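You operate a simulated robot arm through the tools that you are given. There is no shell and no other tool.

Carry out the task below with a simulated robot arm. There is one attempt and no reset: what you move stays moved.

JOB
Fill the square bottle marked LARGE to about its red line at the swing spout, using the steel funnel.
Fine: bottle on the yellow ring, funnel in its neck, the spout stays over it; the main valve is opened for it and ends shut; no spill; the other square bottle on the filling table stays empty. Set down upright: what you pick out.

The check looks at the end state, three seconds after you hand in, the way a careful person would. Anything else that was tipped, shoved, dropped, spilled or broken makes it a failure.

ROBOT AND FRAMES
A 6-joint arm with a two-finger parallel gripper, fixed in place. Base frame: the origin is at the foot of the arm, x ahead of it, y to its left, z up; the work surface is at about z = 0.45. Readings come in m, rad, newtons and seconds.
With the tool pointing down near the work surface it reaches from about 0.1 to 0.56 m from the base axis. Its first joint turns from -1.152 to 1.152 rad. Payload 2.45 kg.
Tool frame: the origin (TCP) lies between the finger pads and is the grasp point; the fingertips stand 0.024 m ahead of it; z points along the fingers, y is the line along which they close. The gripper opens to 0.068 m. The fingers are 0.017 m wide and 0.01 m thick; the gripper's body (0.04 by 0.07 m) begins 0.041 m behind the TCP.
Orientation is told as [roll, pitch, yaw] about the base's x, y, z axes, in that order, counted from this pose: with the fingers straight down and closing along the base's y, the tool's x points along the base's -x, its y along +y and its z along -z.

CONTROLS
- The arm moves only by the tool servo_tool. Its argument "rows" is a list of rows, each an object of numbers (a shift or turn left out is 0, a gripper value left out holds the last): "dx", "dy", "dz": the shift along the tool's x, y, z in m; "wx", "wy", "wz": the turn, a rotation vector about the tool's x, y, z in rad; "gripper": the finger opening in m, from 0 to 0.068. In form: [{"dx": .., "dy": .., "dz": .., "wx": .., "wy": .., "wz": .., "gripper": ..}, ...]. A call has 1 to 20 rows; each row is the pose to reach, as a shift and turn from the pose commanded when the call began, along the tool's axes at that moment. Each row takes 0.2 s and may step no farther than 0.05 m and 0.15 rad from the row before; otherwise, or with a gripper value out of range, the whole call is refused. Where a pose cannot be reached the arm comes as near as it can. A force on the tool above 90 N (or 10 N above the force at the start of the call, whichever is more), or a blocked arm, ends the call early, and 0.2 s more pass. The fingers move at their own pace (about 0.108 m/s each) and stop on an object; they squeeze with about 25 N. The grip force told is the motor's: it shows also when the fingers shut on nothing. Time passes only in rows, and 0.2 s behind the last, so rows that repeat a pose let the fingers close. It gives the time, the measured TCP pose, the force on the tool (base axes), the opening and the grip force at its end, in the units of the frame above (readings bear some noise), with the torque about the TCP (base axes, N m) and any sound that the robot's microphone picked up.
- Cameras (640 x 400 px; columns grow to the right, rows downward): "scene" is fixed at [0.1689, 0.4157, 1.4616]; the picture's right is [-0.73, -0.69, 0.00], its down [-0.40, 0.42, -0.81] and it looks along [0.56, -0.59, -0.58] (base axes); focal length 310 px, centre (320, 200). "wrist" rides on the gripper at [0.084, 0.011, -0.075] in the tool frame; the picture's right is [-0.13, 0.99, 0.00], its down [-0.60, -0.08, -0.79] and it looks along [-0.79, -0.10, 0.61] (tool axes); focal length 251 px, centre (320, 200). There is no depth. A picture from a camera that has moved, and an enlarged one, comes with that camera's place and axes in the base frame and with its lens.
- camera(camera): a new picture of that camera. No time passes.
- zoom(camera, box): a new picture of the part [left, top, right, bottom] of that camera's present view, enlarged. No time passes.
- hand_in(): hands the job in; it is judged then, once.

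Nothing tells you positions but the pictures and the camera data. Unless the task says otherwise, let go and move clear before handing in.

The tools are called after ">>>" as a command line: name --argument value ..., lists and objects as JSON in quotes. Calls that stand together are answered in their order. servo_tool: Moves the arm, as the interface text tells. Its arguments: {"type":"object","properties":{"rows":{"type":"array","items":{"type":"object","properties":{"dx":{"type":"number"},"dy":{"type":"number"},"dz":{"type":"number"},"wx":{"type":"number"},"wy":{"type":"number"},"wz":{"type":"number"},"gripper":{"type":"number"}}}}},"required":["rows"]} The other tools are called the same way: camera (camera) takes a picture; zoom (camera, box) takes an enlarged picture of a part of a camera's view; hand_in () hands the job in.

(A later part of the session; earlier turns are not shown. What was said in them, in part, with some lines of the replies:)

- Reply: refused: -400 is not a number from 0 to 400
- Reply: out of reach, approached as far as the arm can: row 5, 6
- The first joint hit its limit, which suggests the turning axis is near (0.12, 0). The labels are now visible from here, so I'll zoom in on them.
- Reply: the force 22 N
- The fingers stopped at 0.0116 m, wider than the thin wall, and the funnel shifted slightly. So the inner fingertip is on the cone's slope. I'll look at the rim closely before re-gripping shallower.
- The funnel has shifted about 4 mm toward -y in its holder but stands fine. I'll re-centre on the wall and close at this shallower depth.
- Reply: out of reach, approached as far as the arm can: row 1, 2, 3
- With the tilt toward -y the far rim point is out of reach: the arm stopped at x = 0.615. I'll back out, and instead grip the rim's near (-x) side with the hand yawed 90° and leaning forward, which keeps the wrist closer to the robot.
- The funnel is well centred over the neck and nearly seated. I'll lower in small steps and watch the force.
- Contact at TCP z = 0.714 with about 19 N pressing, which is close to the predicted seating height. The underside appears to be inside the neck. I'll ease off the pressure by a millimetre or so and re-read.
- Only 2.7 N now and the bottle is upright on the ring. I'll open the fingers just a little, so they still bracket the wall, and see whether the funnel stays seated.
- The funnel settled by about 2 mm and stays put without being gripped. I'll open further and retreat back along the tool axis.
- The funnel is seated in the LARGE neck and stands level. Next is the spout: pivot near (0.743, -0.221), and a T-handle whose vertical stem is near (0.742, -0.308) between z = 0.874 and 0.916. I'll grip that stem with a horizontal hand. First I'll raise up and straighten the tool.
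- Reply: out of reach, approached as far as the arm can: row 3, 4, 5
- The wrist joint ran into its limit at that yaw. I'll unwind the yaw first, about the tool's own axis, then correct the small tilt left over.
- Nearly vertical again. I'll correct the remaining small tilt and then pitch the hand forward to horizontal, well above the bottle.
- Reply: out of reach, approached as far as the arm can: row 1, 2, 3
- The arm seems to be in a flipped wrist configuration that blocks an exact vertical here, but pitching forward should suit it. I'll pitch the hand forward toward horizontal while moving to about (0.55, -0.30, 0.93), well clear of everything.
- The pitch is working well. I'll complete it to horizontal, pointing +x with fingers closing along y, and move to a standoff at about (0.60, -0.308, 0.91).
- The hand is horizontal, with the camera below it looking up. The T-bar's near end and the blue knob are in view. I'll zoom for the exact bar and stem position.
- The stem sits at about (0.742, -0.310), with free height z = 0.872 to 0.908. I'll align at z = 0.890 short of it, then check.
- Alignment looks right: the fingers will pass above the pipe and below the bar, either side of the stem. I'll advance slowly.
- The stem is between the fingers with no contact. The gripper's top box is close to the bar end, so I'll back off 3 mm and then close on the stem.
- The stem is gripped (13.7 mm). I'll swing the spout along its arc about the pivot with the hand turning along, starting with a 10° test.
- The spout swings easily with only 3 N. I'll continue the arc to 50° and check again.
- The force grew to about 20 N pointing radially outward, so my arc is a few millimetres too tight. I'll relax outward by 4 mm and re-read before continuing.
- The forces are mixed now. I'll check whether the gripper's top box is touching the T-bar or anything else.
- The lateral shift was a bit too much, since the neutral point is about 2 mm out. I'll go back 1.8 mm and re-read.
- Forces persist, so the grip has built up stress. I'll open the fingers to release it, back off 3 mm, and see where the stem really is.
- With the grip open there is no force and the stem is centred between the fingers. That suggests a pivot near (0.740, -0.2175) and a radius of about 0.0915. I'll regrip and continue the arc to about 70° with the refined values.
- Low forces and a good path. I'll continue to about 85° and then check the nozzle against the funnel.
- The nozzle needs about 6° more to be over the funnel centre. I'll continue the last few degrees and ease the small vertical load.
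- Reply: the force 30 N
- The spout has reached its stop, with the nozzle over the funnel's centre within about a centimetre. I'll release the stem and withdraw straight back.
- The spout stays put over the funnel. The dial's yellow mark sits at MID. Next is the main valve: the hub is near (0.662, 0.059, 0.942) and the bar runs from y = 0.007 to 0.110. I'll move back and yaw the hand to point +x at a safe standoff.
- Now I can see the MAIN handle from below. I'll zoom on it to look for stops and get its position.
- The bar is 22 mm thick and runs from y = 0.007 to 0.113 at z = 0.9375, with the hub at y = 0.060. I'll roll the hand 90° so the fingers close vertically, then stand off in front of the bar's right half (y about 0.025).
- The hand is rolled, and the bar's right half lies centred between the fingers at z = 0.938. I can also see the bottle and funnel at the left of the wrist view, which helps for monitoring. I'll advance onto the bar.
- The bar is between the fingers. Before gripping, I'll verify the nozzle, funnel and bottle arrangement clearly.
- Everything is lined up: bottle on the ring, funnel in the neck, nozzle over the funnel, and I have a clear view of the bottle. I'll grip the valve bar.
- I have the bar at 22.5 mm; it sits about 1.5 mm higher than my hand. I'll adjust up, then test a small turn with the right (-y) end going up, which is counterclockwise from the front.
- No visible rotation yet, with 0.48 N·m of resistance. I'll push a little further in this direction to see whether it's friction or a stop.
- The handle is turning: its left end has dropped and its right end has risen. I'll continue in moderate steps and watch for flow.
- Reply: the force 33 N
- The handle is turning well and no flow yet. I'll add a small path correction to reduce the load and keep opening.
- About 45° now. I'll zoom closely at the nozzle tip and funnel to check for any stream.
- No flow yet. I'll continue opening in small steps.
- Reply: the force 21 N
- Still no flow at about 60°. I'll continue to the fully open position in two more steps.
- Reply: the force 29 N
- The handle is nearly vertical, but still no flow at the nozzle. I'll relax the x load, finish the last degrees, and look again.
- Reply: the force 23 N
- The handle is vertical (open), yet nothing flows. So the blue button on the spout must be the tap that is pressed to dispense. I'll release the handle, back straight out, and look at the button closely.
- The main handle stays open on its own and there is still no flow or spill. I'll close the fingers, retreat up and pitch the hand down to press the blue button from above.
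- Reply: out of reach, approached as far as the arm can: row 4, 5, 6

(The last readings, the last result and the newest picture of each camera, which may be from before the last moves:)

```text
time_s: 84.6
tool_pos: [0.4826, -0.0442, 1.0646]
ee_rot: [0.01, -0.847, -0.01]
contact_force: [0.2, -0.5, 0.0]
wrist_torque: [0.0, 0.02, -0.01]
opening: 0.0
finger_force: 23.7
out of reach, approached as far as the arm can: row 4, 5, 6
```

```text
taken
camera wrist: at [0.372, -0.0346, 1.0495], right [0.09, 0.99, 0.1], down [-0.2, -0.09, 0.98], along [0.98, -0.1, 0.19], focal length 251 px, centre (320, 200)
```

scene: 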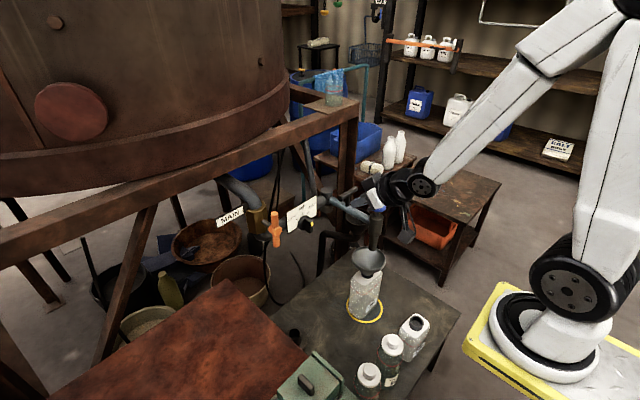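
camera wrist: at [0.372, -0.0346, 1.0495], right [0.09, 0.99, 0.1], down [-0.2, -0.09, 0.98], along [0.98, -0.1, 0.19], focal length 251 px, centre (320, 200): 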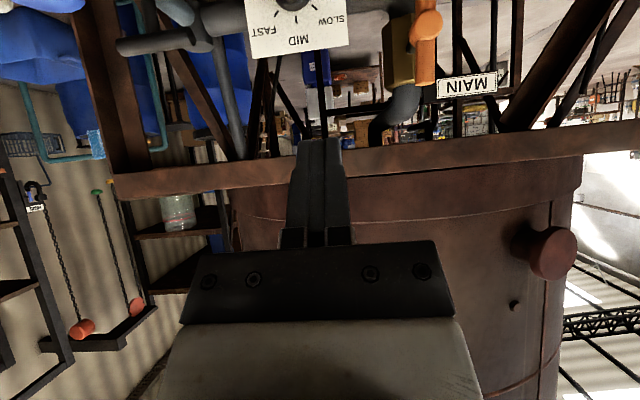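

That spot was too close to the arm's shoulder. I'll move outward to above the spout button while pitching the hand further down.

>>> servo_tool --rows '[{"dx": 0.002, "dy": -0.035, "dz": 0.012, "wy": 0.08}, {"dx": 0.005, "dy": -0.07, "dz": 0.025, "wy": 0.16}, {"dx": 0.008, "dy": -0.105, "dz": 0.04, "wy": 0.26}, {"dx": 0.011, "dy": -0.14, "dz": 0.055, "wy": 0.37}, {"dx": 0.0128, "dy": -0.1733, "dz": 0.0679, "wy": 0.497}, {"dx": 0.0128, "dy": -0.1733, "dz": 0.0679, "wy": 0.497}]'

>>> camera --camera "scene"

>>> camera --camera "wrist"

```text
time_s: 86.0
tool_pos: [0.5224, -0.218, 1.0079]
ee_rot: [0.011, -0.35, -0.003]
contact_force: [-0.3, 0.5, -0.2]
wrist_torque: [0.02, -0.01, 0.01]
opening: 0.0
finger_force: 23.2
```

```text
taken
```

scene: 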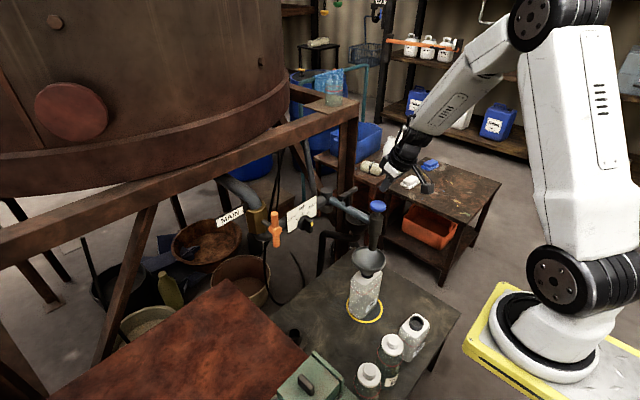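

```text
taken
camera wrist: at [0.4194, -0.2084, 1.0495], right [0.12, 0.99, 0.05], down [0.29, -0.09, 0.95], along [0.95, -0.1, -0.3], focal length 251 px, centre (320, 200)
```

wrist: 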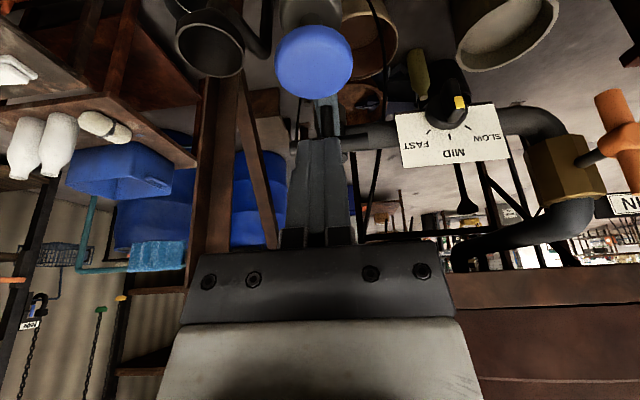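

The blue button is directly below, at about (0.537, -0.2195) with its top near z = 0.925. I'll move to about 1.5 cm above it and check alignment.

>>> servo_tool --rows '[{"dx": 0.004, "dy": -0.001, "dz": 0.02}, {"dx": 0.0084, "dy": -0.0015, "dz": 0.0417}, {"dx": 0.0084, "dy": -0.0015, "dz": 0.0417}]'

>>> zoom --camera "wrist" --box '[180, 0, 480, 160]'

>>> zoom --camera "scene" --box '[340, 180, 420, 260]'

```text
time_s: 86.8
tool_pos: [0.5309, -0.2184, 0.9662]
ee_rot: [0.007, -0.354, -0.001]
contact_force: [-0.2, -0.7, -0.5]
wrist_torque: [0.0, 0.04, 0.02]
opening: 0.0
finger_force: 23.7
```

```text
2.13 times, centred on (330, 80) of wrist
camera zoom: at [0.4264, -0.208, 1.007], right [0.12, 0.99, 0.05], down [0.29, -0.09, 0.95], along [0.95, -0.1, -0.3], focal length 536 px, centre (299, 456)
```

zoom: 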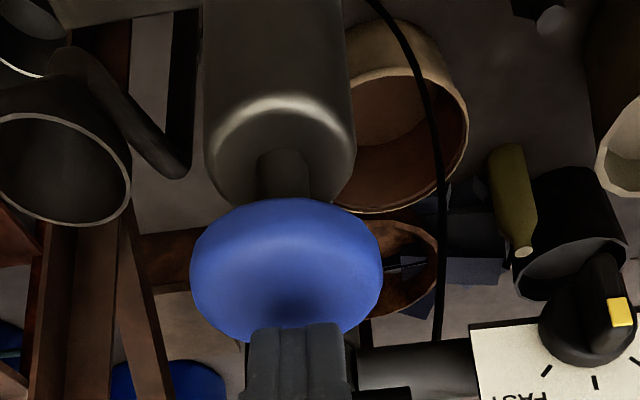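

```text
5.00 times, centred on (380, 220) of scene
camera zoom: at [0.1689, 0.4157, 1.4616], right [-0.73, -0.69, 0.0], down [-0.4, 0.42, -0.81], along [0.56, -0.59, -0.58], focal length 1550 px, centre (20, 100)
```

zoom: 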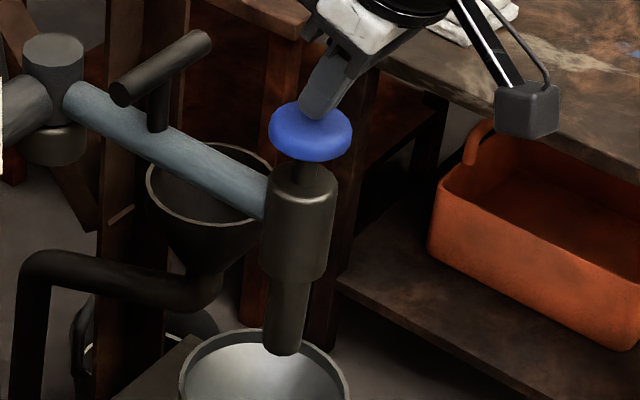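

The fingertips are centred over the button, and there's a visible plunger gap beneath it. I'll lower in small steps until contact and watch force, sound and the nozzle.

>>> servo_tool --rows '[{"dx": 0.0034, "dz": 0.0094}, {"dx": 0.0051, "dz": 0.0141}]'

>>> zoom --camera "scene" --box '[340, 190, 420, 270]'

```text
time_s: 87.4
tool_pos: [0.5304, -0.2176, 0.952]
ee_rot: [0.008, -0.352, -0.002]
contact_force: [-2.6, 0.9, 5.2]
wrist_torque: [0.0, 0.09, 0.05]
opening: 0.0002
finger_force: 23.7
```

```text
5.00 times, centred on (380, 230) of scene
camera zoom: at [0.1687, 0.4158, 1.4616], right [-0.73, -0.69, 0.0], down [-0.4, 0.42, -0.81], along [0.56, -0.59, -0.58], focal length 1550 px, centre (20, 50)
```

zoom: 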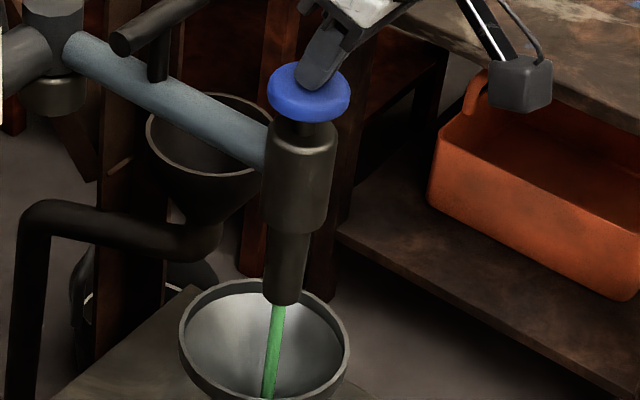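

Green liquid is streaming into the funnel. The button works as a press-to-flow tap, so I'll watch the bottle level closely while holding.

>>> zoom --camera "scene" --box '[335, 240, 400, 330]'

>>> servo_tool --rows '[{"dz": 0.0}]'

>>> zoom --camera "scene" --box '[335, 240, 400, 330]'

```text
4.44 times, centred on (368, 285) of scene
camera zoom: at [0.1687, 0.4158, 1.4616], right [-0.73, -0.69, 0.0], down [-0.4, 0.42, -0.81], along [0.56, -0.59, -0.58], focal length 1378 px, centre (109, -178)
```

zoom: 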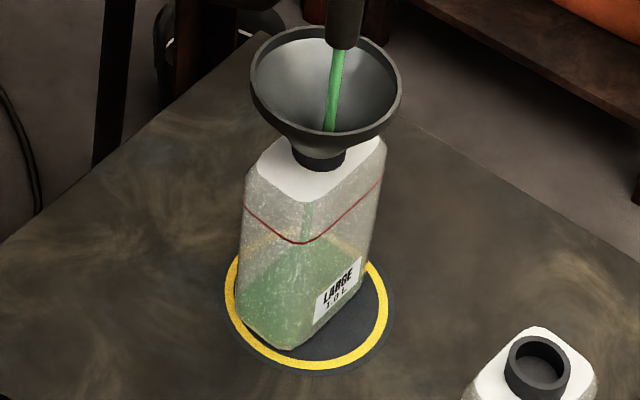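

```text
time_s: 87.8
tool_pos: [0.5314, -0.2184, 0.9511]
ee_rot: [0.006, -0.353, -0.003]
contact_force: [-2.4, 0.8, 6.9]
wrist_torque: [0.01, 0.05, 0.06]
opening: 0.0
finger_force: 23.7
```

```text
4.44 times, centred on (368, 285) of scene
camera zoom: at [0.1687, 0.4158, 1.4616], right [-0.73, -0.69, 0.0], down [-0.4, 0.42, -0.81], along [0.56, -0.59, -0.58], focal length 1378 px, centre (109, -178)
```

zoom: 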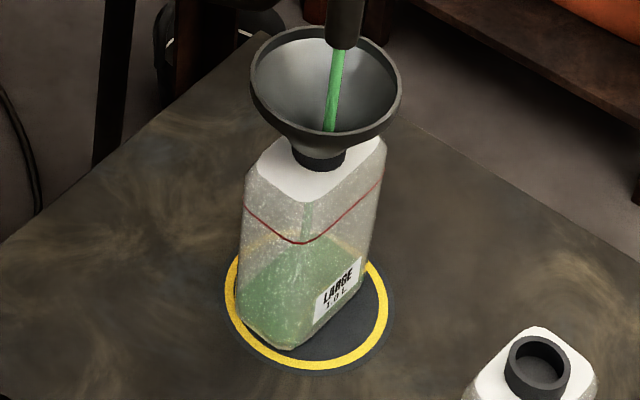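

The bottle is filling. I'll zoom in on the bottle to read the level against the red line.

>>> zoom --camera "scene" --box '[340, 275, 390, 325]'

>>> servo_tool --rows '[{"dz": 0.0}, {"dz": 0.0}]'

>>> zoom --camera "scene" --box '[340, 275, 390, 325]'

```text
8.00 times, centred on (365, 300) of scene
camera zoom: at [0.1687, 0.4158, 1.4616], right [-0.73, -0.69, 0.0], down [-0.4, 0.42, -0.81], along [0.56, -0.59, -0.58], focal length 2480 px, centre (-40, -600)
```

zoom: 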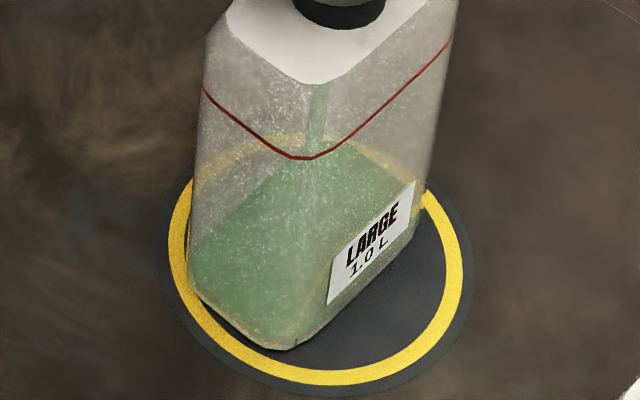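

```text
time_s: 88.4
tool_pos: [0.5307, -0.2183, 0.9525]
ee_rot: [0.006, -0.354, -0.002]
contact_force: [-1.3, -0.2, 6.4]
wrist_torque: [0.0, 0.0, 0.03]
opening: 0.0002
finger_force: 23.5
```

```text
8.00 times, centred on (365, 300) of scene
camera zoom: at [0.1687, 0.4158, 1.4616], right [-0.73, -0.69, 0.0], down [-0.4, 0.42, -0.81], along [0.56, -0.59, -0.58], focal length 2480 px, centre (-40, -600)
```

zoom: 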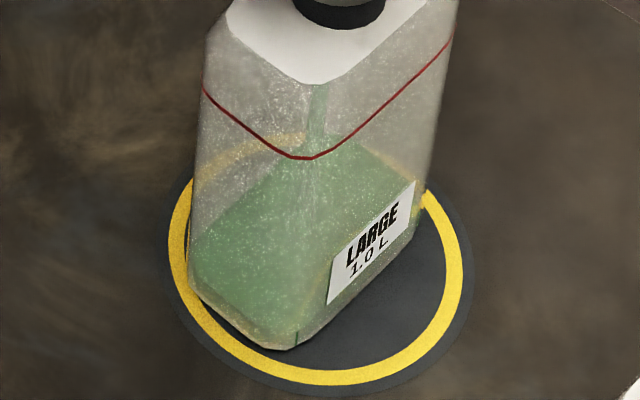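

The level is rising slowly, roughly 1.3 cm per second by my estimate. I'll hold for about a second at a time and keep checking.

>>> servo_tool --rows '[{"dz": 0.0}, {"dz": 0.0}, {"dz": 0.0}, {"dz": 0.0}]'

>>> zoom --camera "scene" --box '[340, 275, 390, 325]'

>>> zoom --camera "scene" --box '[340, 190, 420, 270]'

```text
time_s: 89.4
tool_pos: [0.531, -0.2176, 0.9507]
ee_rot: [0.007, -0.351, -0.002]
contact_force: [0.0, 0.1, 6.6]
wrist_torque: [-0.02, 0.0, -0.05]
opening: 0.0
finger_force: 23.3
```

```text
8.00 times, centred on (365, 300) of scene
camera zoom: at [0.1688, 0.4158, 1.4616], right [-0.73, -0.69, 0.0], down [-0.4, 0.42, -0.81], along [0.56, -0.59, -0.58], focal length 2480 px, centre (-40, -600)
```

zoom: 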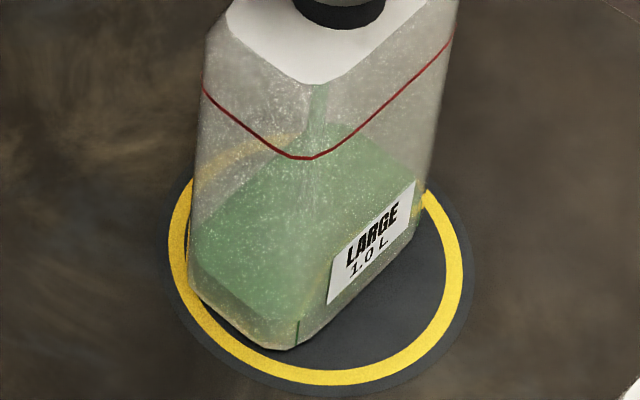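

```text
5.00 times, centred on (380, 230) of scene
camera zoom: at [0.1688, 0.4158, 1.4616], right [-0.73, -0.69, 0.0], down [-0.4, 0.42, -0.81], along [0.56, -0.59, -0.58], focal length 1550 px, centre (20, 50)
```

zoom: 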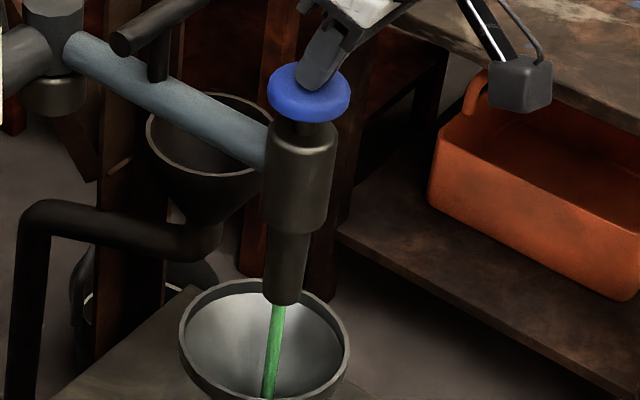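

Rate is about 1 cm/s; the red line needs roughly 10 more seconds. The funnel is draining freely. I'll hold for about 2 s and check again.

>>> servo_tool --rows '[{"dz": 0.0}, {"dz": 0.0}, {"dz": 0.0}, {"dz": 0.0}, {"dz": 0.0}, {"dz": 0.0}, {"dz": 0.0}, {"dz": 0.0}, {"dz": 0.0}]'

>>> zoom --camera "scene" --box '[340, 275, 390, 325]'

>>> zoom --camera "scene" --box '[335, 230, 405, 330]'

```text
time_s: 91.4
tool_pos: [0.5304, -0.2187, 0.9505]
ee_rot: [0.008, -0.353, -0.003]
contact_force: [1.0, -1.1, 7.1]
wrist_torque: [0.0, -0.04, 0.0]
opening: 0.0
finger_force: 23.7
```

```text
8.00 times, centred on (365, 300) of scene
camera zoom: at [0.1688, 0.4158, 1.4616], right [-0.73, -0.69, 0.0], down [-0.4, 0.42, -0.81], along [0.56, -0.59, -0.58], focal length 2480 px, centre (-40, -600)
```

zoom: 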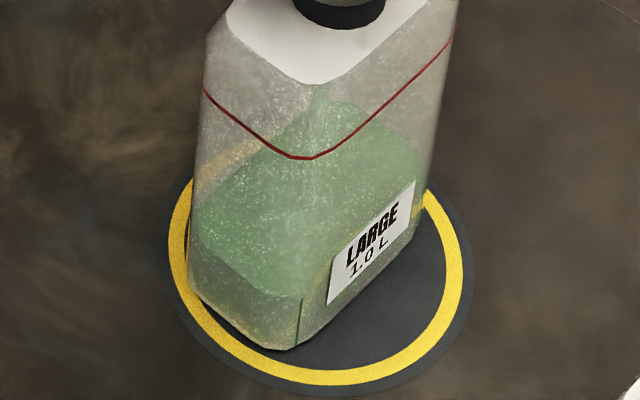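

```text
4.00 times, centred on (370, 280) of scene
camera zoom: at [0.1688, 0.4158, 1.4616], right [-0.73, -0.69, 0.0], down [-0.4, 0.42, -0.81], along [0.56, -0.59, -0.58], focal length 1240 px, centre (120, -120)
```

zoom: 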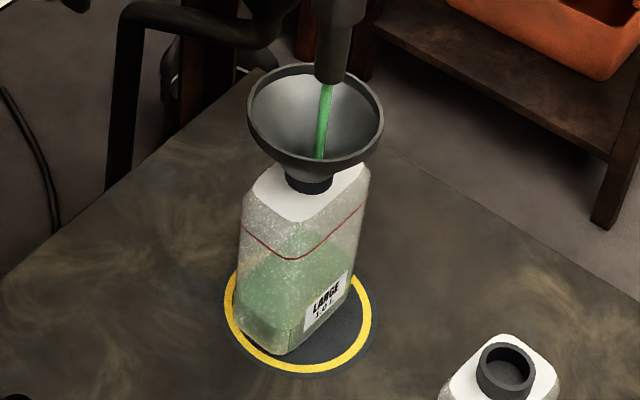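

The level's front corner rose about 23 px in 2 s, with about 139 px left, so roughly 12 s remain. I'll hold about 4 s.

>>> servo_tool --rows '[{"dz": 0.0}, {"dz": 0.0}, {"dz": 0.0}, {"dz": 0.0}, {"dz": 0.0}, {"dz": 0.0}, {"dz": 0.0}, {"dz": 0.0}, {"dz": 0.0}, {"dz": 0.0}, {"dz": 0.0}, {"dz": 0.0}, {"dz": 0.0}, {"dz": 0.0}, {"dz": 0.0}, {"dz": 0.0}, {"dz": 0.0}, {"dz": 0.0}, {"dz": 0.0}]'

>>> zoom --camera "scene" --box '[340, 275, 390, 325]'

>>> zoom --camera "scene" --box '[335, 200, 405, 330]'

```text
time_s: 95.4
tool_pos: [0.5305, -0.2179, 0.9511]
ee_rot: [0.009, -0.355, -0.001]
contact_force: [1.2, 0.5, 5.6]
wrist_torque: [-0.01, -0.03, -0.01]
opening: 0.0
finger_force: 23.6
```

```text
8.00 times, centred on (365, 300) of scene
camera zoom: at [0.1688, 0.4158, 1.4616], right [-0.73, -0.69, 0.0], down [-0.4, 0.42, -0.81], along [0.56, -0.59, -0.58], focal length 2480 px, centre (-40, -600)
```

zoom: 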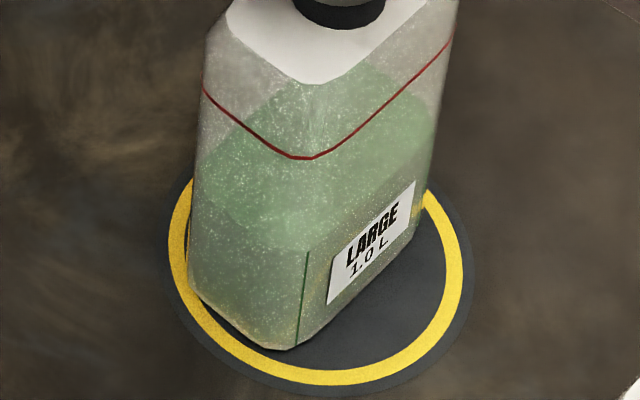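

```text
3.08 times, centred on (370, 265) of scene
camera zoom: at [0.1688, 0.4158, 1.4616], right [-0.73, -0.69, 0.0], down [-0.4, 0.42, -0.81], along [0.56, -0.59, -0.58], focal length 954 px, centre (166, 0)
```

zoom: 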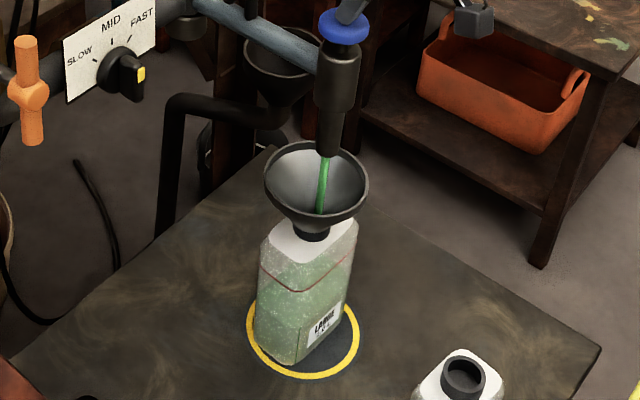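

The front corner of the liquid is at row 250 and the red line's corner is at 158. At about 12 px/s that leaves about 7.6 s. I'll hold about 4.2 s more.

>>> servo_tool --rows '[{"dz": 0.0}, {"dz": 0.0}, {"dz": 0.0}, {"dz": 0.0}, {"dz": 0.0}, {"dz": 0.0}, {"dz": 0.0}, {"dz": 0.0}, {"dz": 0.0}, {"dz": 0.0}, {"dz": 0.0}, {"dz": 0.0}, {"dz": 0.0}, {"dz": 0.0}, {"dz": 0.0}, {"dz": 0.0}, {"dz": 0.0}, {"dz": 0.0}, {"dz": 0.0}, {"dz": 0.0}]'

>>> zoom --camera "scene" --box '[340, 275, 390, 325]'

```text
time_s: 99.6
tool_pos: [0.5307, -0.2186, 0.9505]
ee_rot: [0.009, -0.352, -0.001]
contact_force: [0.0, -0.7, 6.4]
wrist_torque: [-0.02, 0.0, -0.01]
opening: 0.0001
finger_force: 23.4
```

```text
8.00 times, centred on (365, 300) of scene
camera zoom: at [0.1687, 0.4158, 1.4616], right [-0.73, -0.69, 0.0], down [-0.4, 0.42, -0.81], along [0.56, -0.59, -0.58], focal length 2480 px, centre (-40, -600)
```

zoom: 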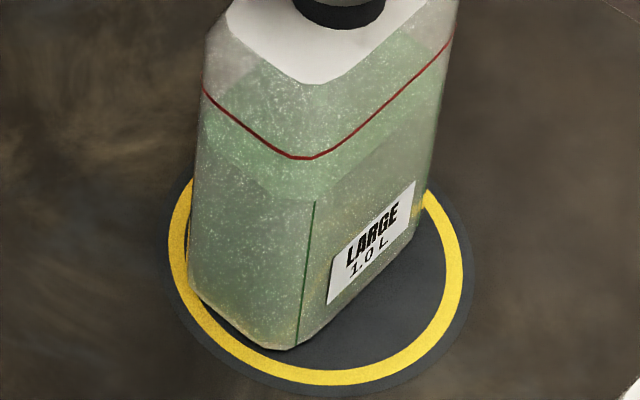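

About 42 px remain (roughly 3.5 s). I'll hold another 2.4 s, then look again.

>>> servo_tool --rows '[{"dz": 0.0}, {"dz": 0.0}, {"dz": 0.0}, {"dz": 0.0}, {"dz": 0.0}, {"dz": 0.0}, {"dz": 0.0}, {"dz": 0.0}, {"dz": 0.0}, {"dz": 0.0}, {"dz": 0.0}]'

>>> zoom --camera "scene" --box '[340, 275, 390, 325]'

>>> zoom --camera "scene" --box '[350, 280, 385, 310]'

```text
time_s: 102.0
tool_pos: [0.5309, -0.2176, 0.9505]
ee_rot: [0.009, -0.353, -0.001]
contact_force: [-0.5, 0.0, 6.5]
wrist_torque: [-0.02, 0.05, -0.01]
opening: 0.0001
finger_force: 22.7
```

```text
8.00 times, centred on (365, 300) of scene
camera zoom: at [0.1687, 0.4158, 1.4616], right [-0.73, -0.69, 0.0], down [-0.4, 0.42, -0.81], along [0.56, -0.59, -0.58], focal length 2480 px, centre (-40, -600)
```

zoom: 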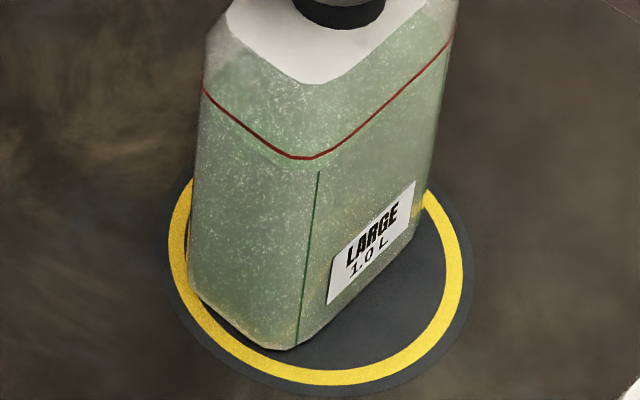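

```text
13.33 times, centred on (368, 295) of scene
camera zoom: at [0.1687, 0.4158, 1.4616], right [-0.73, -0.69, 0.0], down [-0.4, 0.42, -0.81], along [0.56, -0.59, -0.58], focal length 4133 px, centre (-313, -1067)
```

zoom: 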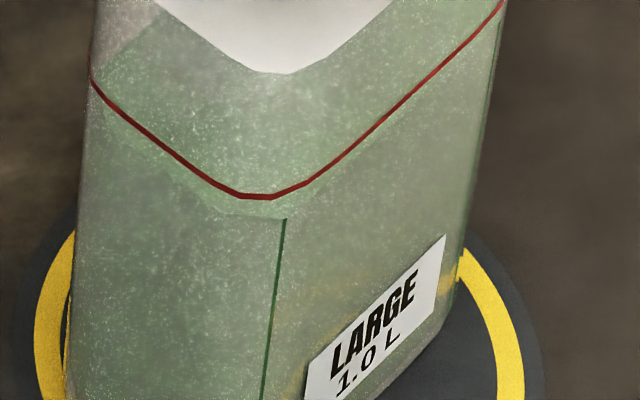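

The liquid is about 9 mm below the red line, roughly 1.2 s of flow. I'll hold 0.8 s more, then check and release.

>>> servo_tool --rows '[{"dz": 0.0}, {"dz": 0.0}, {"dz": 0.0}]'

>>> zoom --camera "scene" --box '[350, 280, 385, 310]'

```text
time_s: 102.8
tool_pos: [0.5309, -0.219, 0.9525]
ee_rot: [0.008, -0.352, -0.003]
contact_force: [-0.6, -0.2, 6.2]
wrist_torque: [-0.02, 0.05, -0.04]
opening: 0.0
finger_force: 23.3
```

```text
13.33 times, centred on (368, 295) of scene
camera zoom: at [0.1687, 0.4158, 1.4616], right [-0.73, -0.69, 0.0], down [-0.4, 0.42, -0.81], along [0.56, -0.59, -0.58], focal length 4133 px, centre (-313, -1067)
```

zoom: 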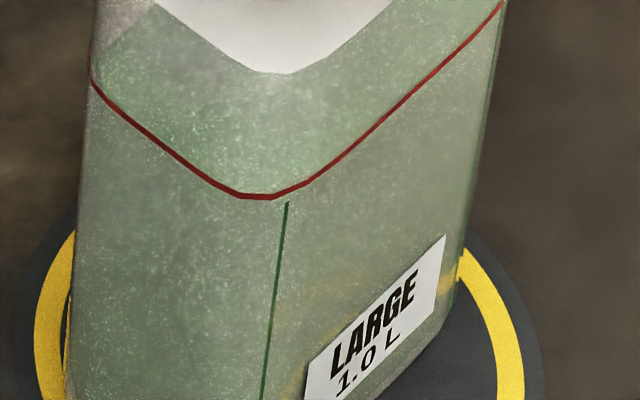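

Now the surface is only about 3 mm below the line. I'll hold one more 0.2 s step and lift off the button in the same call.

>>> servo_tool --rows '[{"dz": 0.0}, {"dx": -0.0086, "dz": -0.0235}, {"dx": -0.0171, "dz": -0.047}, {"dx": -0.0257, "dz": -0.0705}]'

>>> zoom --camera "scene" --box '[350, 280, 385, 310]'

>>> zoom --camera "scene" --box '[335, 200, 405, 330]'

```text
time_s: 103.8
tool_pos: [0.5304, -0.2204, 1.0261]
ee_rot: [0.006, -0.351, -0.005]
contact_force: [0.3, -0.3, -0.3]
wrist_torque: [0.05, -0.01, -0.01]
opening: 0.0
finger_force: 23.7
```

```text
13.33 times, centred on (368, 295) of scene
camera zoom: at [0.1688, 0.4157, 1.4616], right [-0.73, -0.69, 0.0], down [-0.4, 0.42, -0.81], along [0.56, -0.59, -0.58], focal length 4133 px, centre (-313, -1067)
```

zoom: 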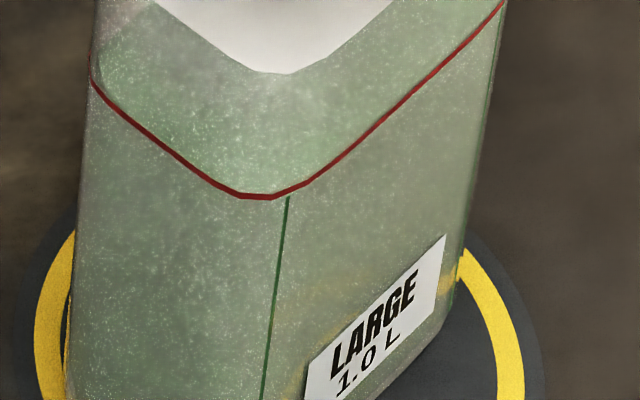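

```text
3.08 times, centred on (370, 265) of scene
camera zoom: at [0.1688, 0.4157, 1.4616], right [-0.73, -0.69, 0.0], down [-0.4, 0.42, -0.81], along [0.56, -0.59, -0.58], focal length 954 px, centre (166, 0)
```

zoom: 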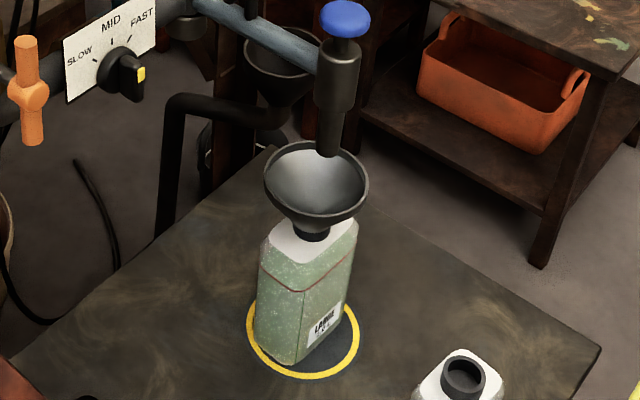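

Flow stopped as the button popped back, and the level is right at the red line with no spill. Now I'll return to the main valve to shut it, retracing the earlier path.

>>> servo_tool --rows '[{"dx": -0.001, "dy": 0.034, "dz": -0.0036, "wy": -0.1}, {"dx": -0.0026, "dy": 0.068, "dz": -0.0071, "wy": -0.2}, {"dx": -0.004, "dy": 0.102, "dz": -0.0107, "wy": -0.3}, {"dx": -0.0052, "dy": 0.136, "dz": -0.0142, "wy": -0.4}, {"dx": -0.0065, "dy": 0.1704, "dz": -0.0178, "wy": -0.5}, {"dx": -0.0065, "dy": 0.1704, "dz": -0.0178, "wy": -0.5}]'

>>> camera --camera "scene"

```text
time_s: 105.2
tool_pos: [0.5311, -0.048, 1.047]
ee_rot: [0.005, -0.853, 0.002]
contact_force: [-0.3, -1.0, 0.2]
wrist_torque: [0.03, -0.01, 0.03]
opening: 0.0001
finger_force: 23.7
```

```text
taken
```

scene: 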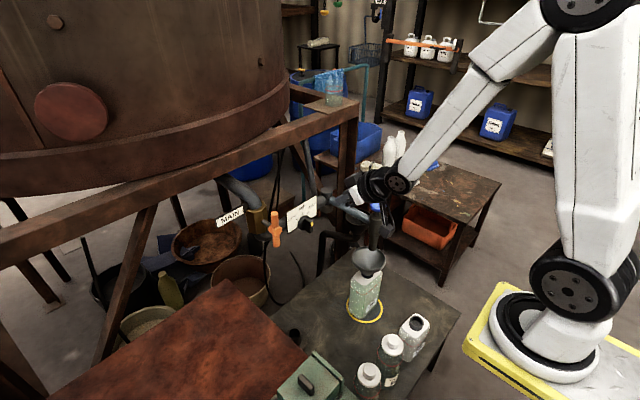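

Good. Now to the standoff in front of the vertical handle, hand horizontal with fingers opened.

>>> servo_tool --rows '[{"dx": 0.007, "dy": 0.018, "dz": 0.0105, "wy": -0.12, "gripper": 0.02}, {"dx": 0.014, "dy": 0.037, "dz": 0.021, "wy": -0.24, "gripper": 0.04}, {"dx": 0.021, "dy": 0.055, "dz": 0.0314, "wy": -0.36, "gripper": 0.048}, {"dx": 0.0275, "dy": 0.073, "dz": 0.042, "wy": -0.48, "gripper": 0.048}, {"dx": 0.034, "dy": 0.092, "dz": 0.0523, "wy": -0.6, "gripper": 0.048}, {"dx": 0.0412, "dy": 0.11, "dz": 0.0628, "wy": -0.7208, "gripper": 0.048}, {"dx": 0.0412, "dy": 0.11, "dz": 0.0628, "wy": -0.7208, "gripper": 0.048}]'

>>> camera --camera "wrist"

>>> zoom --camera "scene" --box '[230, 165, 350, 255]'

```text
time_s: 106.8
tool_pos: [0.5511, 0.0621, 0.9749]
ee_rot: [2.005, -1.561, -2.005]
contact_force: [-1.0, -0.8, 0.2]
wrist_torque: [0.0, -0.01, -0.02]
opening: 0.048
finger_force: 0.0
```

```text
taken
camera wrist: at [0.4768, 0.0728, 0.8895], right [0.0, 0.99, 0.14], down [-0.8, -0.08, 0.6], along [0.61, -0.11, 0.79], focal length 251 px, centre (320, 200)
```

wrist: 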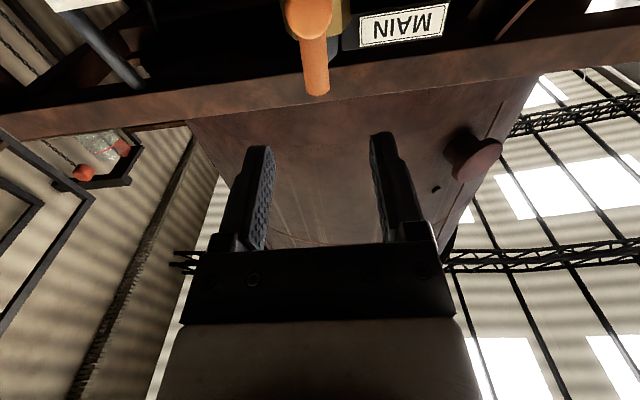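

```text
4.44 times, centred on (290, 210) of scene
camera zoom: at [0.1689, 0.4158, 1.4616], right [-0.73, -0.69, 0.0], down [-0.4, 0.42, -0.81], along [0.56, -0.59, -0.58], focal length 1378 px, centre (453, 156)
```

zoom: 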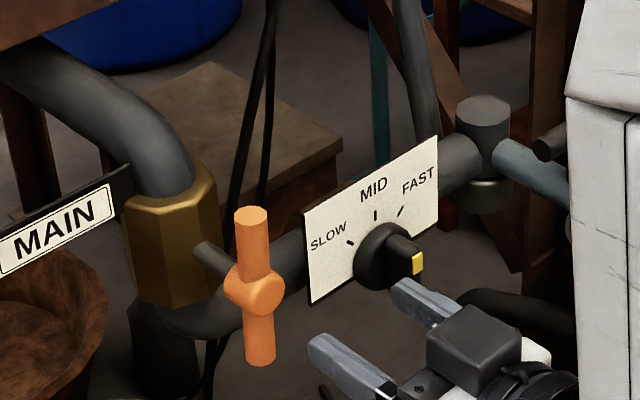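

The handle is vertical and centred between the open fingers. I'll advance and grip it.

>>> servo_tool --rows '[{"dx": 0.001, "dy": -0.001, "dz": 0.025}, {"dx": 0.001, "dy": -0.001, "dz": 0.05}, {"dx": 0.001, "dy": -0.001, "dz": 0.075}, {"dx": 0.001, "dy": -0.001, "dz": 0.095}, {"dx": 0.001, "dy": -0.001, "dz": 0.103}, {"dx": 0.001, "dy": -0.001, "dz": 0.103, "gripper": 0.03}, {"dx": 0.001, "dy": -0.001, "dz": 0.103, "gripper": 0.018}, {"dx": 0.001, "dy": -0.001, "dz": 0.103, "gripper": 0.012}, {"dx": 0.001, "dy": -0.001, "dz": 0.103, "gripper": 0.012}]'

>>> zoom --camera "scene" --box '[250, 185, 330, 245]'

```text
time_s: 108.8
tool_pos: [0.6532, 0.0595, 0.9745]
ee_rot: [1.825, -1.563, -1.826]
contact_force: [4.0, -6.1, -0.8]
wrist_torque: [-0.23, -0.15, -0.04]
opening: 0.0187
finger_force: 36.7
```

```text
6.67 times, centred on (290, 215) of scene
camera zoom: at [0.169, 0.4155, 1.4616], right [-0.73, -0.69, 0.0], down [-0.4, 0.42, -0.81], along [0.56, -0.59, -0.58], focal length 2066 px, centre (520, 100)
```

zoom: 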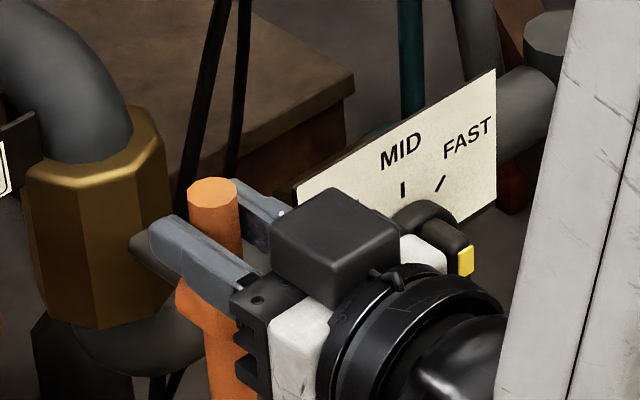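

Gripped. I'll now turn it back toward closed, reversing the earlier motion, in steps with force checks.

>>> servo_tool --rows '[{"dx": 0.0004, "dy": -0.0052, "wz": 0.15}, {"dx": 0.0015, "dy": -0.0102, "wz": 0.3}, {"dx": 0.0034, "dy": -0.015, "wz": 0.45}, {"dx": 0.006, "dy": -0.0195, "wz": 0.6}]'

>>> zoom --camera "scene" --box '[250, 185, 330, 245]'

```text
time_s: 109.8
tool_pos: [0.6539, 0.0403, 0.9691]
ee_rot: [1.577, -0.959, -1.579]
contact_force: [-1.5, -13.5, 9.0]
wrist_torque: [-0.2, 0.63, 0.29]
opening: 0.0188
finger_force: 36.6
```

```text
6.67 times, centred on (290, 215) of scene
camera zoom: at [0.1686, 0.4153, 1.4617], right [-0.73, -0.69, 0.0], down [-0.4, 0.42, -0.81], along [0.56, -0.59, -0.58], focal length 2066 px, centre (520, 100)
```

zoom: 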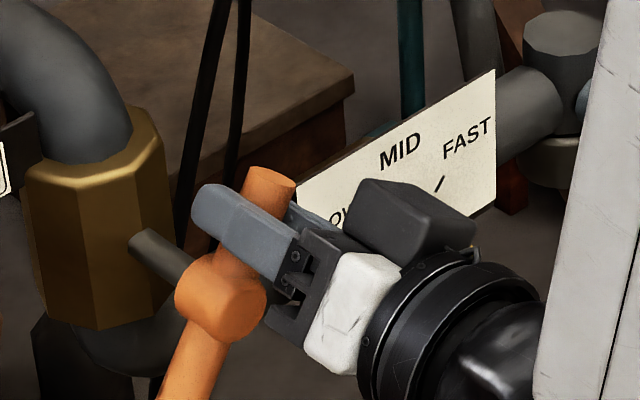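

Turning well, halfway. I'll continue with a small outward correction.

>>> servo_tool --rows '[{"dx": -0.0004, "dy": -0.0052, "wz": 0.15}, {"dx": 0.0, "dy": -0.0102, "wz": 0.3}, {"dx": 0.0019, "dy": -0.015, "wz": 0.45}, {"dx": 0.0045, "dy": -0.0195, "wz": 0.6}]'

>>> zoom --camera "scene" --box '[250, 185, 330, 245]'

```text
time_s: 110.8
tool_pos: [0.6529, 0.0283, 0.9525]
ee_rot: [1.57, -0.36, -1.568]
contact_force: [1.5, -1.9, -5.5]
wrist_torque: [-0.19, -0.29, -1.01]
opening: 0.0185
finger_force: 36.6
```

```text
6.67 times, centred on (290, 215) of scene
camera zoom: at [0.169, 0.4157, 1.4616], right [-0.73, -0.69, 0.0], down [-0.4, 0.42, -0.81], along [0.56, -0.59, -0.58], focal length 2066 px, centre (520, 100)
```

zoom: 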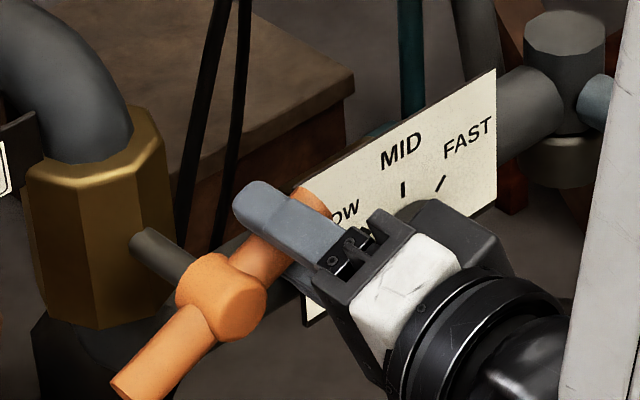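

Almost closed. I'll take the last part with a slight over-turn so the handle reaches its stop.

>>> servo_tool --rows '[{"dx": 0.0004, "dy": -0.0052, "wz": 0.15}, {"dx": 0.0015, "dy": -0.0102, "wz": 0.3}, {"dx": 0.0024, "dy": -0.0126, "wz": 0.37}, {"dx": 0.003, "dy": -0.0141, "wz": 0.42}]'

>>> zoom --camera "scene" --box '[250, 185, 330, 245]'

>>> zoom --camera "wrist" --box '[180, 0, 480, 180]'

```text
time_s: 111.8
tool_pos: [0.6544, 0.0259, 0.9409]
ee_rot: [1.577, 0.058, -1.568]
contact_force: [-3.6, 0.3, 2.2]
wrist_torque: [-0.94, 0.01, 0.04]
opening: 0.0193
finger_force: 37.5
```

```text
6.67 times, centred on (290, 215) of scene
camera zoom: at [0.1687, 0.4158, 1.4616], right [-0.73, -0.69, 0.0], down [-0.4, 0.42, -0.81], along [0.56, -0.59, -0.58], focal length 2066 px, centre (520, 100)
```

zoom: 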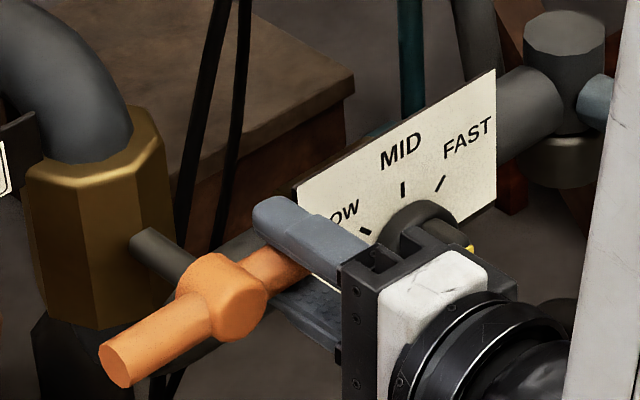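

```text
2.13 times, centred on (330, 90) of wrist
camera zoom: at [0.5794, 0.1089, 0.9541], right [0.0, -0.19, 0.98], down [-0.79, -0.6, -0.12], along [0.61, -0.78, -0.14], focal length 536 px, centre (299, 435)
```

zoom: 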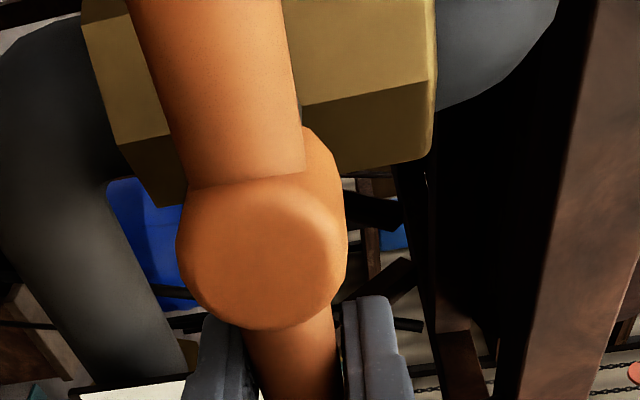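

The handle is back to horizontal and pressing at its stop. I'll release it, back out, and verify.

>>> servo_tool --rows '[{"gripper": 0.028}, {"gripper": 0.04}, {"gripper": 0.05}, {"dz": -0.02, "gripper": 0.05}, {"dz": -0.045, "gripper": 0.05}, {"dz": -0.075, "gripper": 0.05}, {"dz": -0.105, "gripper": 0.05}]'

>>> zoom --camera "scene" --box '[240, 175, 320, 245]'

>>> zoom --camera "scene" --box '[335, 200, 405, 330]'

>>> camera --camera "wrist"

```text
time_s: 113.4
tool_pos: [0.5484, 0.0243, 0.9391]
ee_rot: [1.572, 0.058, -1.571]
contact_force: [0.0, -0.3, 0.3]
wrist_torque: [0.03, 0.02, -0.01]
opening: 0.0498
finger_force: 0.0
```

```text
5.71 times, centred on (280, 210) of scene
camera zoom: at [0.1689, 0.4157, 1.4616], right [-0.73, -0.69, 0.0], down [-0.4, 0.42, -0.81], along [0.56, -0.59, -0.58], focal length 1771 px, centre (549, 143)
```

zoom: 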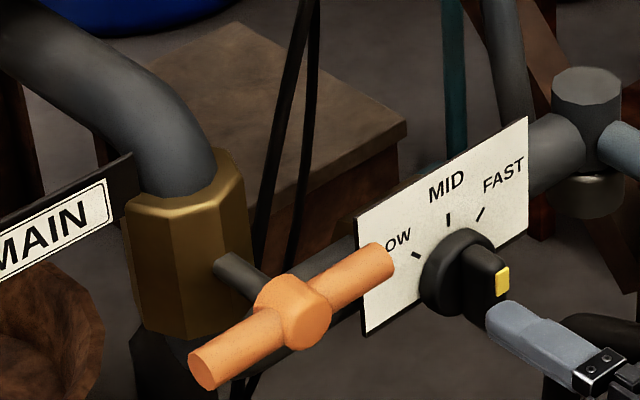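

```text
3.08 times, centred on (370, 265) of scene
camera zoom: at [0.1689, 0.4157, 1.4616], right [-0.73, -0.69, 0.0], down [-0.4, 0.42, -0.81], along [0.56, -0.59, -0.58], focal length 954 px, centre (166, 0)
```

zoom: 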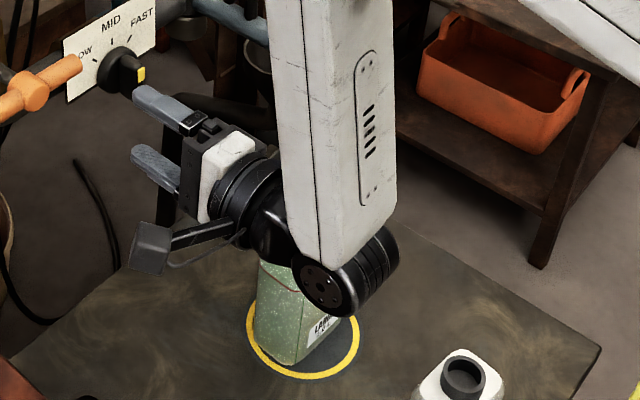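

```text
taken
camera wrist: at [0.4748, 0.1076, 0.9543], right [0.0, -0.19, 0.98], down [-0.79, -0.6, -0.11], along [0.61, -0.78, -0.15], focal length 251 px, centre (320, 200)
```

wrist: 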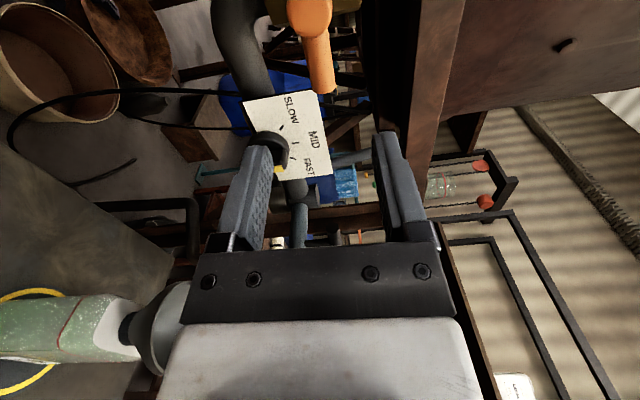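

The main handle is back exactly where it started (shut). I'll move the hand further clear and then do a final inspection.

>>> servo_tool --rows '[{"dy": 0.03, "dz": -0.005}, {"dy": 0.06, "dz": -0.01}, {"dy": 0.085, "dz": -0.015}, {"dy": 0.085, "dz": -0.015}]'

>>> camera --camera "scene"

>>> zoom --camera "scene" --box '[320, 190, 470, 400]'

>>> zoom --camera "wrist" --box '[0, 240, 220, 400]'

```text
time_s: 114.4
tool_pos: [0.5331, 0.0204, 1.0226]
ee_rot: [1.573, 0.056, -1.572]
contact_force: [0.5, 0.4, -0.1]
wrist_torque: [0.01, 0.0, -0.02]
opening: 0.0501
finger_force: 0.1
```

```text
taken
```

scene: 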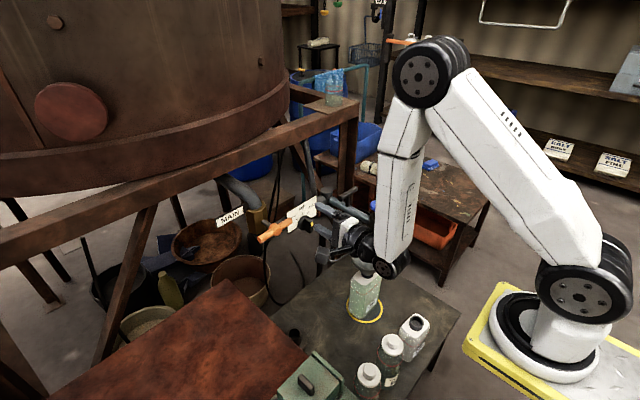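

```text
1.90 times, centred on (395, 295) of scene
camera zoom: at [0.1689, 0.4157, 1.4616], right [-0.73, -0.69, 0.0], down [-0.4, 0.42, -0.81], along [0.56, -0.59, -0.58], focal length 590 px, centre (177, 19)
```

zoom: 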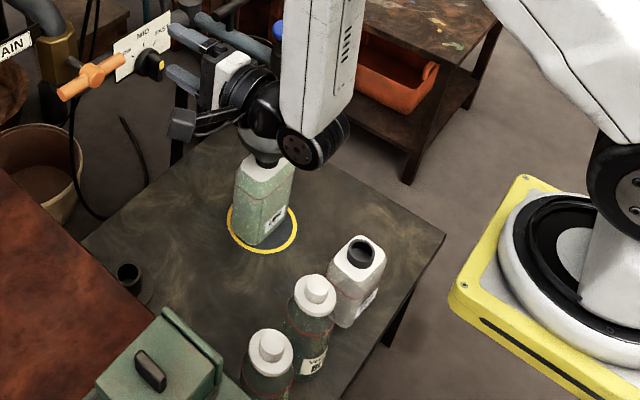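

```text
2.50 times, centred on (110, 320) of wrist
camera zoom: at [0.4582, 0.1034, 1.0366], right [0.0, -0.19, 0.98], down [-0.79, -0.6, -0.11], along [0.61, -0.78, -0.15], focal length 629 px, centre (845, -100)
```

zoom: 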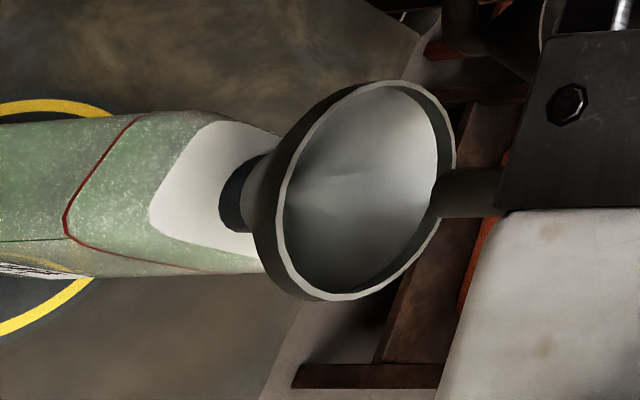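

All looks right. I'll shift the arm slightly aside for an unobstructed last look at level, nozzle and table.

>>> servo_tool --rows '[{"dx": 0.025}, {"dx": 0.05}, {"dx": 0.07}, {"dx": 0.07}]'

>>> zoom --camera "scene" --box '[325, 190, 425, 340]'

>>> zoom --camera "scene" --box '[350, 280, 385, 310]'

>>> zoom --camera "scene" --box '[0, 320, 640, 400]'

```text
time_s: 115.4
tool_pos: [0.5343, 0.0913, 1.0271]
ee_rot: [1.572, 0.058, -1.569]
contact_force: [0.1, 0.0, -0.2]
wrist_torque: [0.02, 0.03, -0.01]
opening: 0.05
finger_force: 0.1
```

```text
2.67 times, centred on (375, 265) of scene
camera zoom: at [0.1688, 0.4158, 1.4616], right [-0.73, -0.69, 0.0], down [-0.4, 0.42, -0.81], along [0.56, -0.59, -0.58], focal length 827 px, centre (173, 27)
```

zoom: 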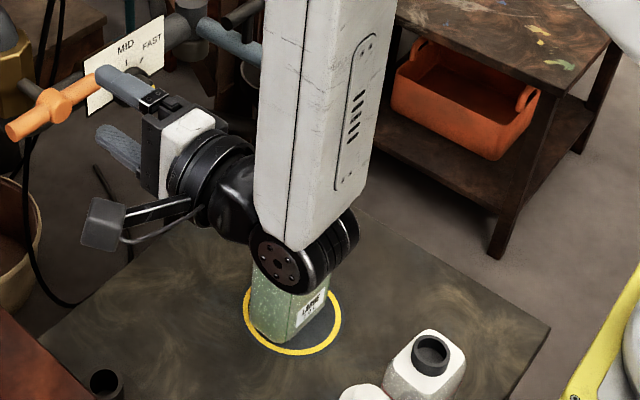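

```text
13.33 times, centred on (368, 295) of scene
camera zoom: at [0.1688, 0.4158, 1.4616], right [-0.73, -0.69, 0.0], down [-0.4, 0.42, -0.81], along [0.56, -0.59, -0.58], focal length 4133 px, centre (-313, -1067)
```

zoom: 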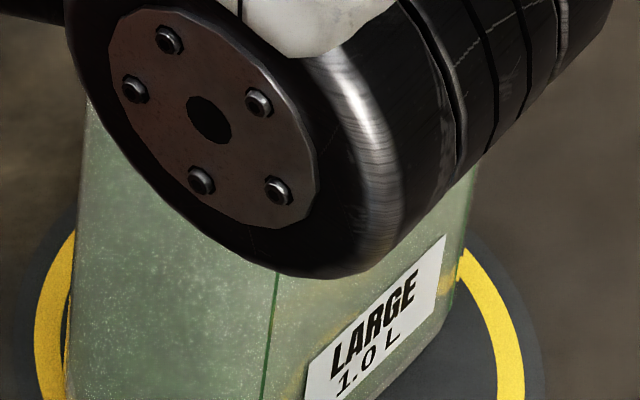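

```text
1.00 times, centred on (320, 360) of scene (not enlarged: the box is as wide or as high as the picture)
camera zoom: at [0.1688, 0.4158, 1.4616], right [-0.73, -0.69, 0.0], down [-0.4, 0.42, -0.81], along [0.56, -0.59, -0.58], focal length 310 px, centre (320, 40)
```

zoom: 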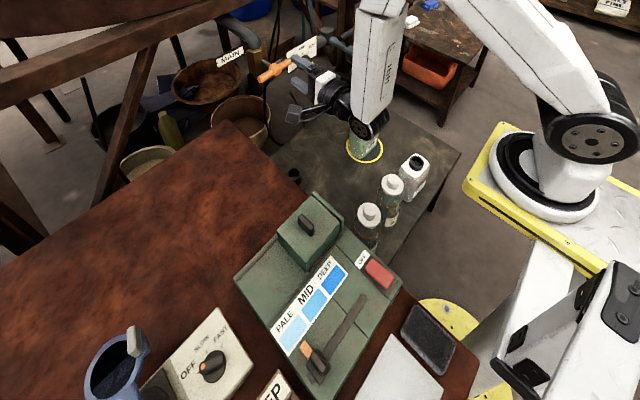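

The wrist blocks this view. I'll raise the hand so the bottle is fully visible for a last check.

>>> servo_tool --rows '[{"dy": 0.03}, {"dy": 0.06}, {"dy": 0.09}, {"dy": 0.09}]'

>>> zoom --camera "scene" --box '[325, 190, 425, 340]'

>>> zoom --camera "scene" --box '[350, 280, 385, 310]'

```text
time_s: 116.4
tool_pos: [0.5323, 0.086, 1.1175]
ee_rot: [1.573, 0.055, -1.571]
contact_force: [1.0, 0.3, -0.5]
wrist_torque: [-0.02, 0.01, 0.02]
opening: 0.0498
finger_force: 0.1
```

```text
2.67 times, centred on (375, 265) of scene
camera zoom: at [0.1688, 0.4157, 1.4616], right [-0.73, -0.69, 0.0], down [-0.4, 0.42, -0.81], along [0.56, -0.59, -0.58], focal length 827 px, centre (173, 27)
```

zoom: 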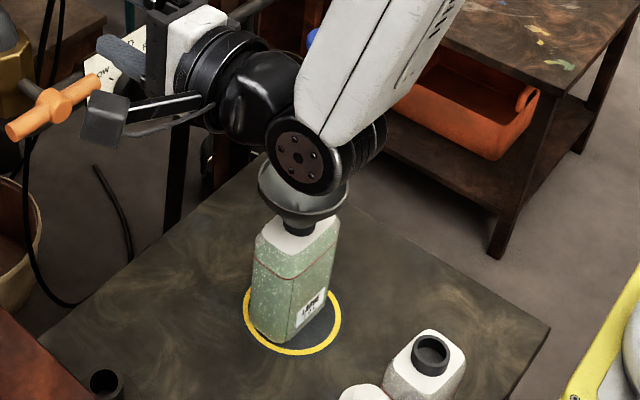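

```text
13.33 times, centred on (368, 295) of scene
camera zoom: at [0.1688, 0.4157, 1.4616], right [-0.73, -0.69, 0.0], down [-0.4, 0.42, -0.81], along [0.56, -0.59, -0.58], focal length 4133 px, centre (-313, -1067)
```

zoom: 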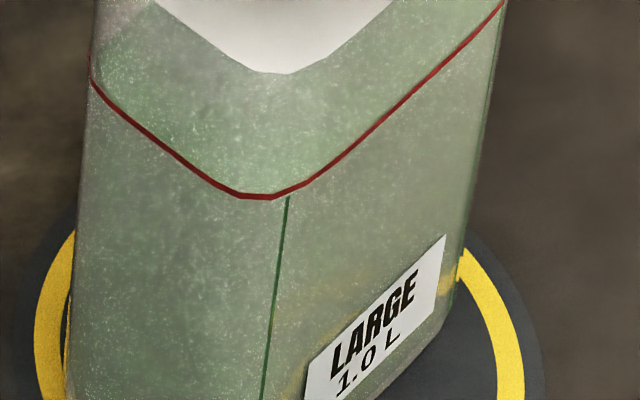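

LARGE is on the yellow ring, filled to its red line, with the steel funnel in its neck and the nozzle over it. The main handle is shut, SMALL is empty, there is no spill, and the arm is clear. I'll hand in.

>>> hand_in

```text
The job is handed in.
```

The LARGE bottle is filled to its red line and I've handed the job in; I don't have the check's verdict.

At my last look:

- **Bottle:** LARGE stands upright on the yellow ring, with the liquid within a millimetre or two of the red line.
- **Funnel and spout:** the steel funnel sits in the neck. The spout was still over it in my last clear view; in the final picture the arm hid it.
- **Main valve:** I opened it for the fill and turned it back to where it started, shut. The liquid only ran while I pressed the blue button on the spout, and it stopped when I let go.
- **Everything else:** I saw no spill. SMALL is still empty, nothing else was tipped or moved, and the arm is clear.
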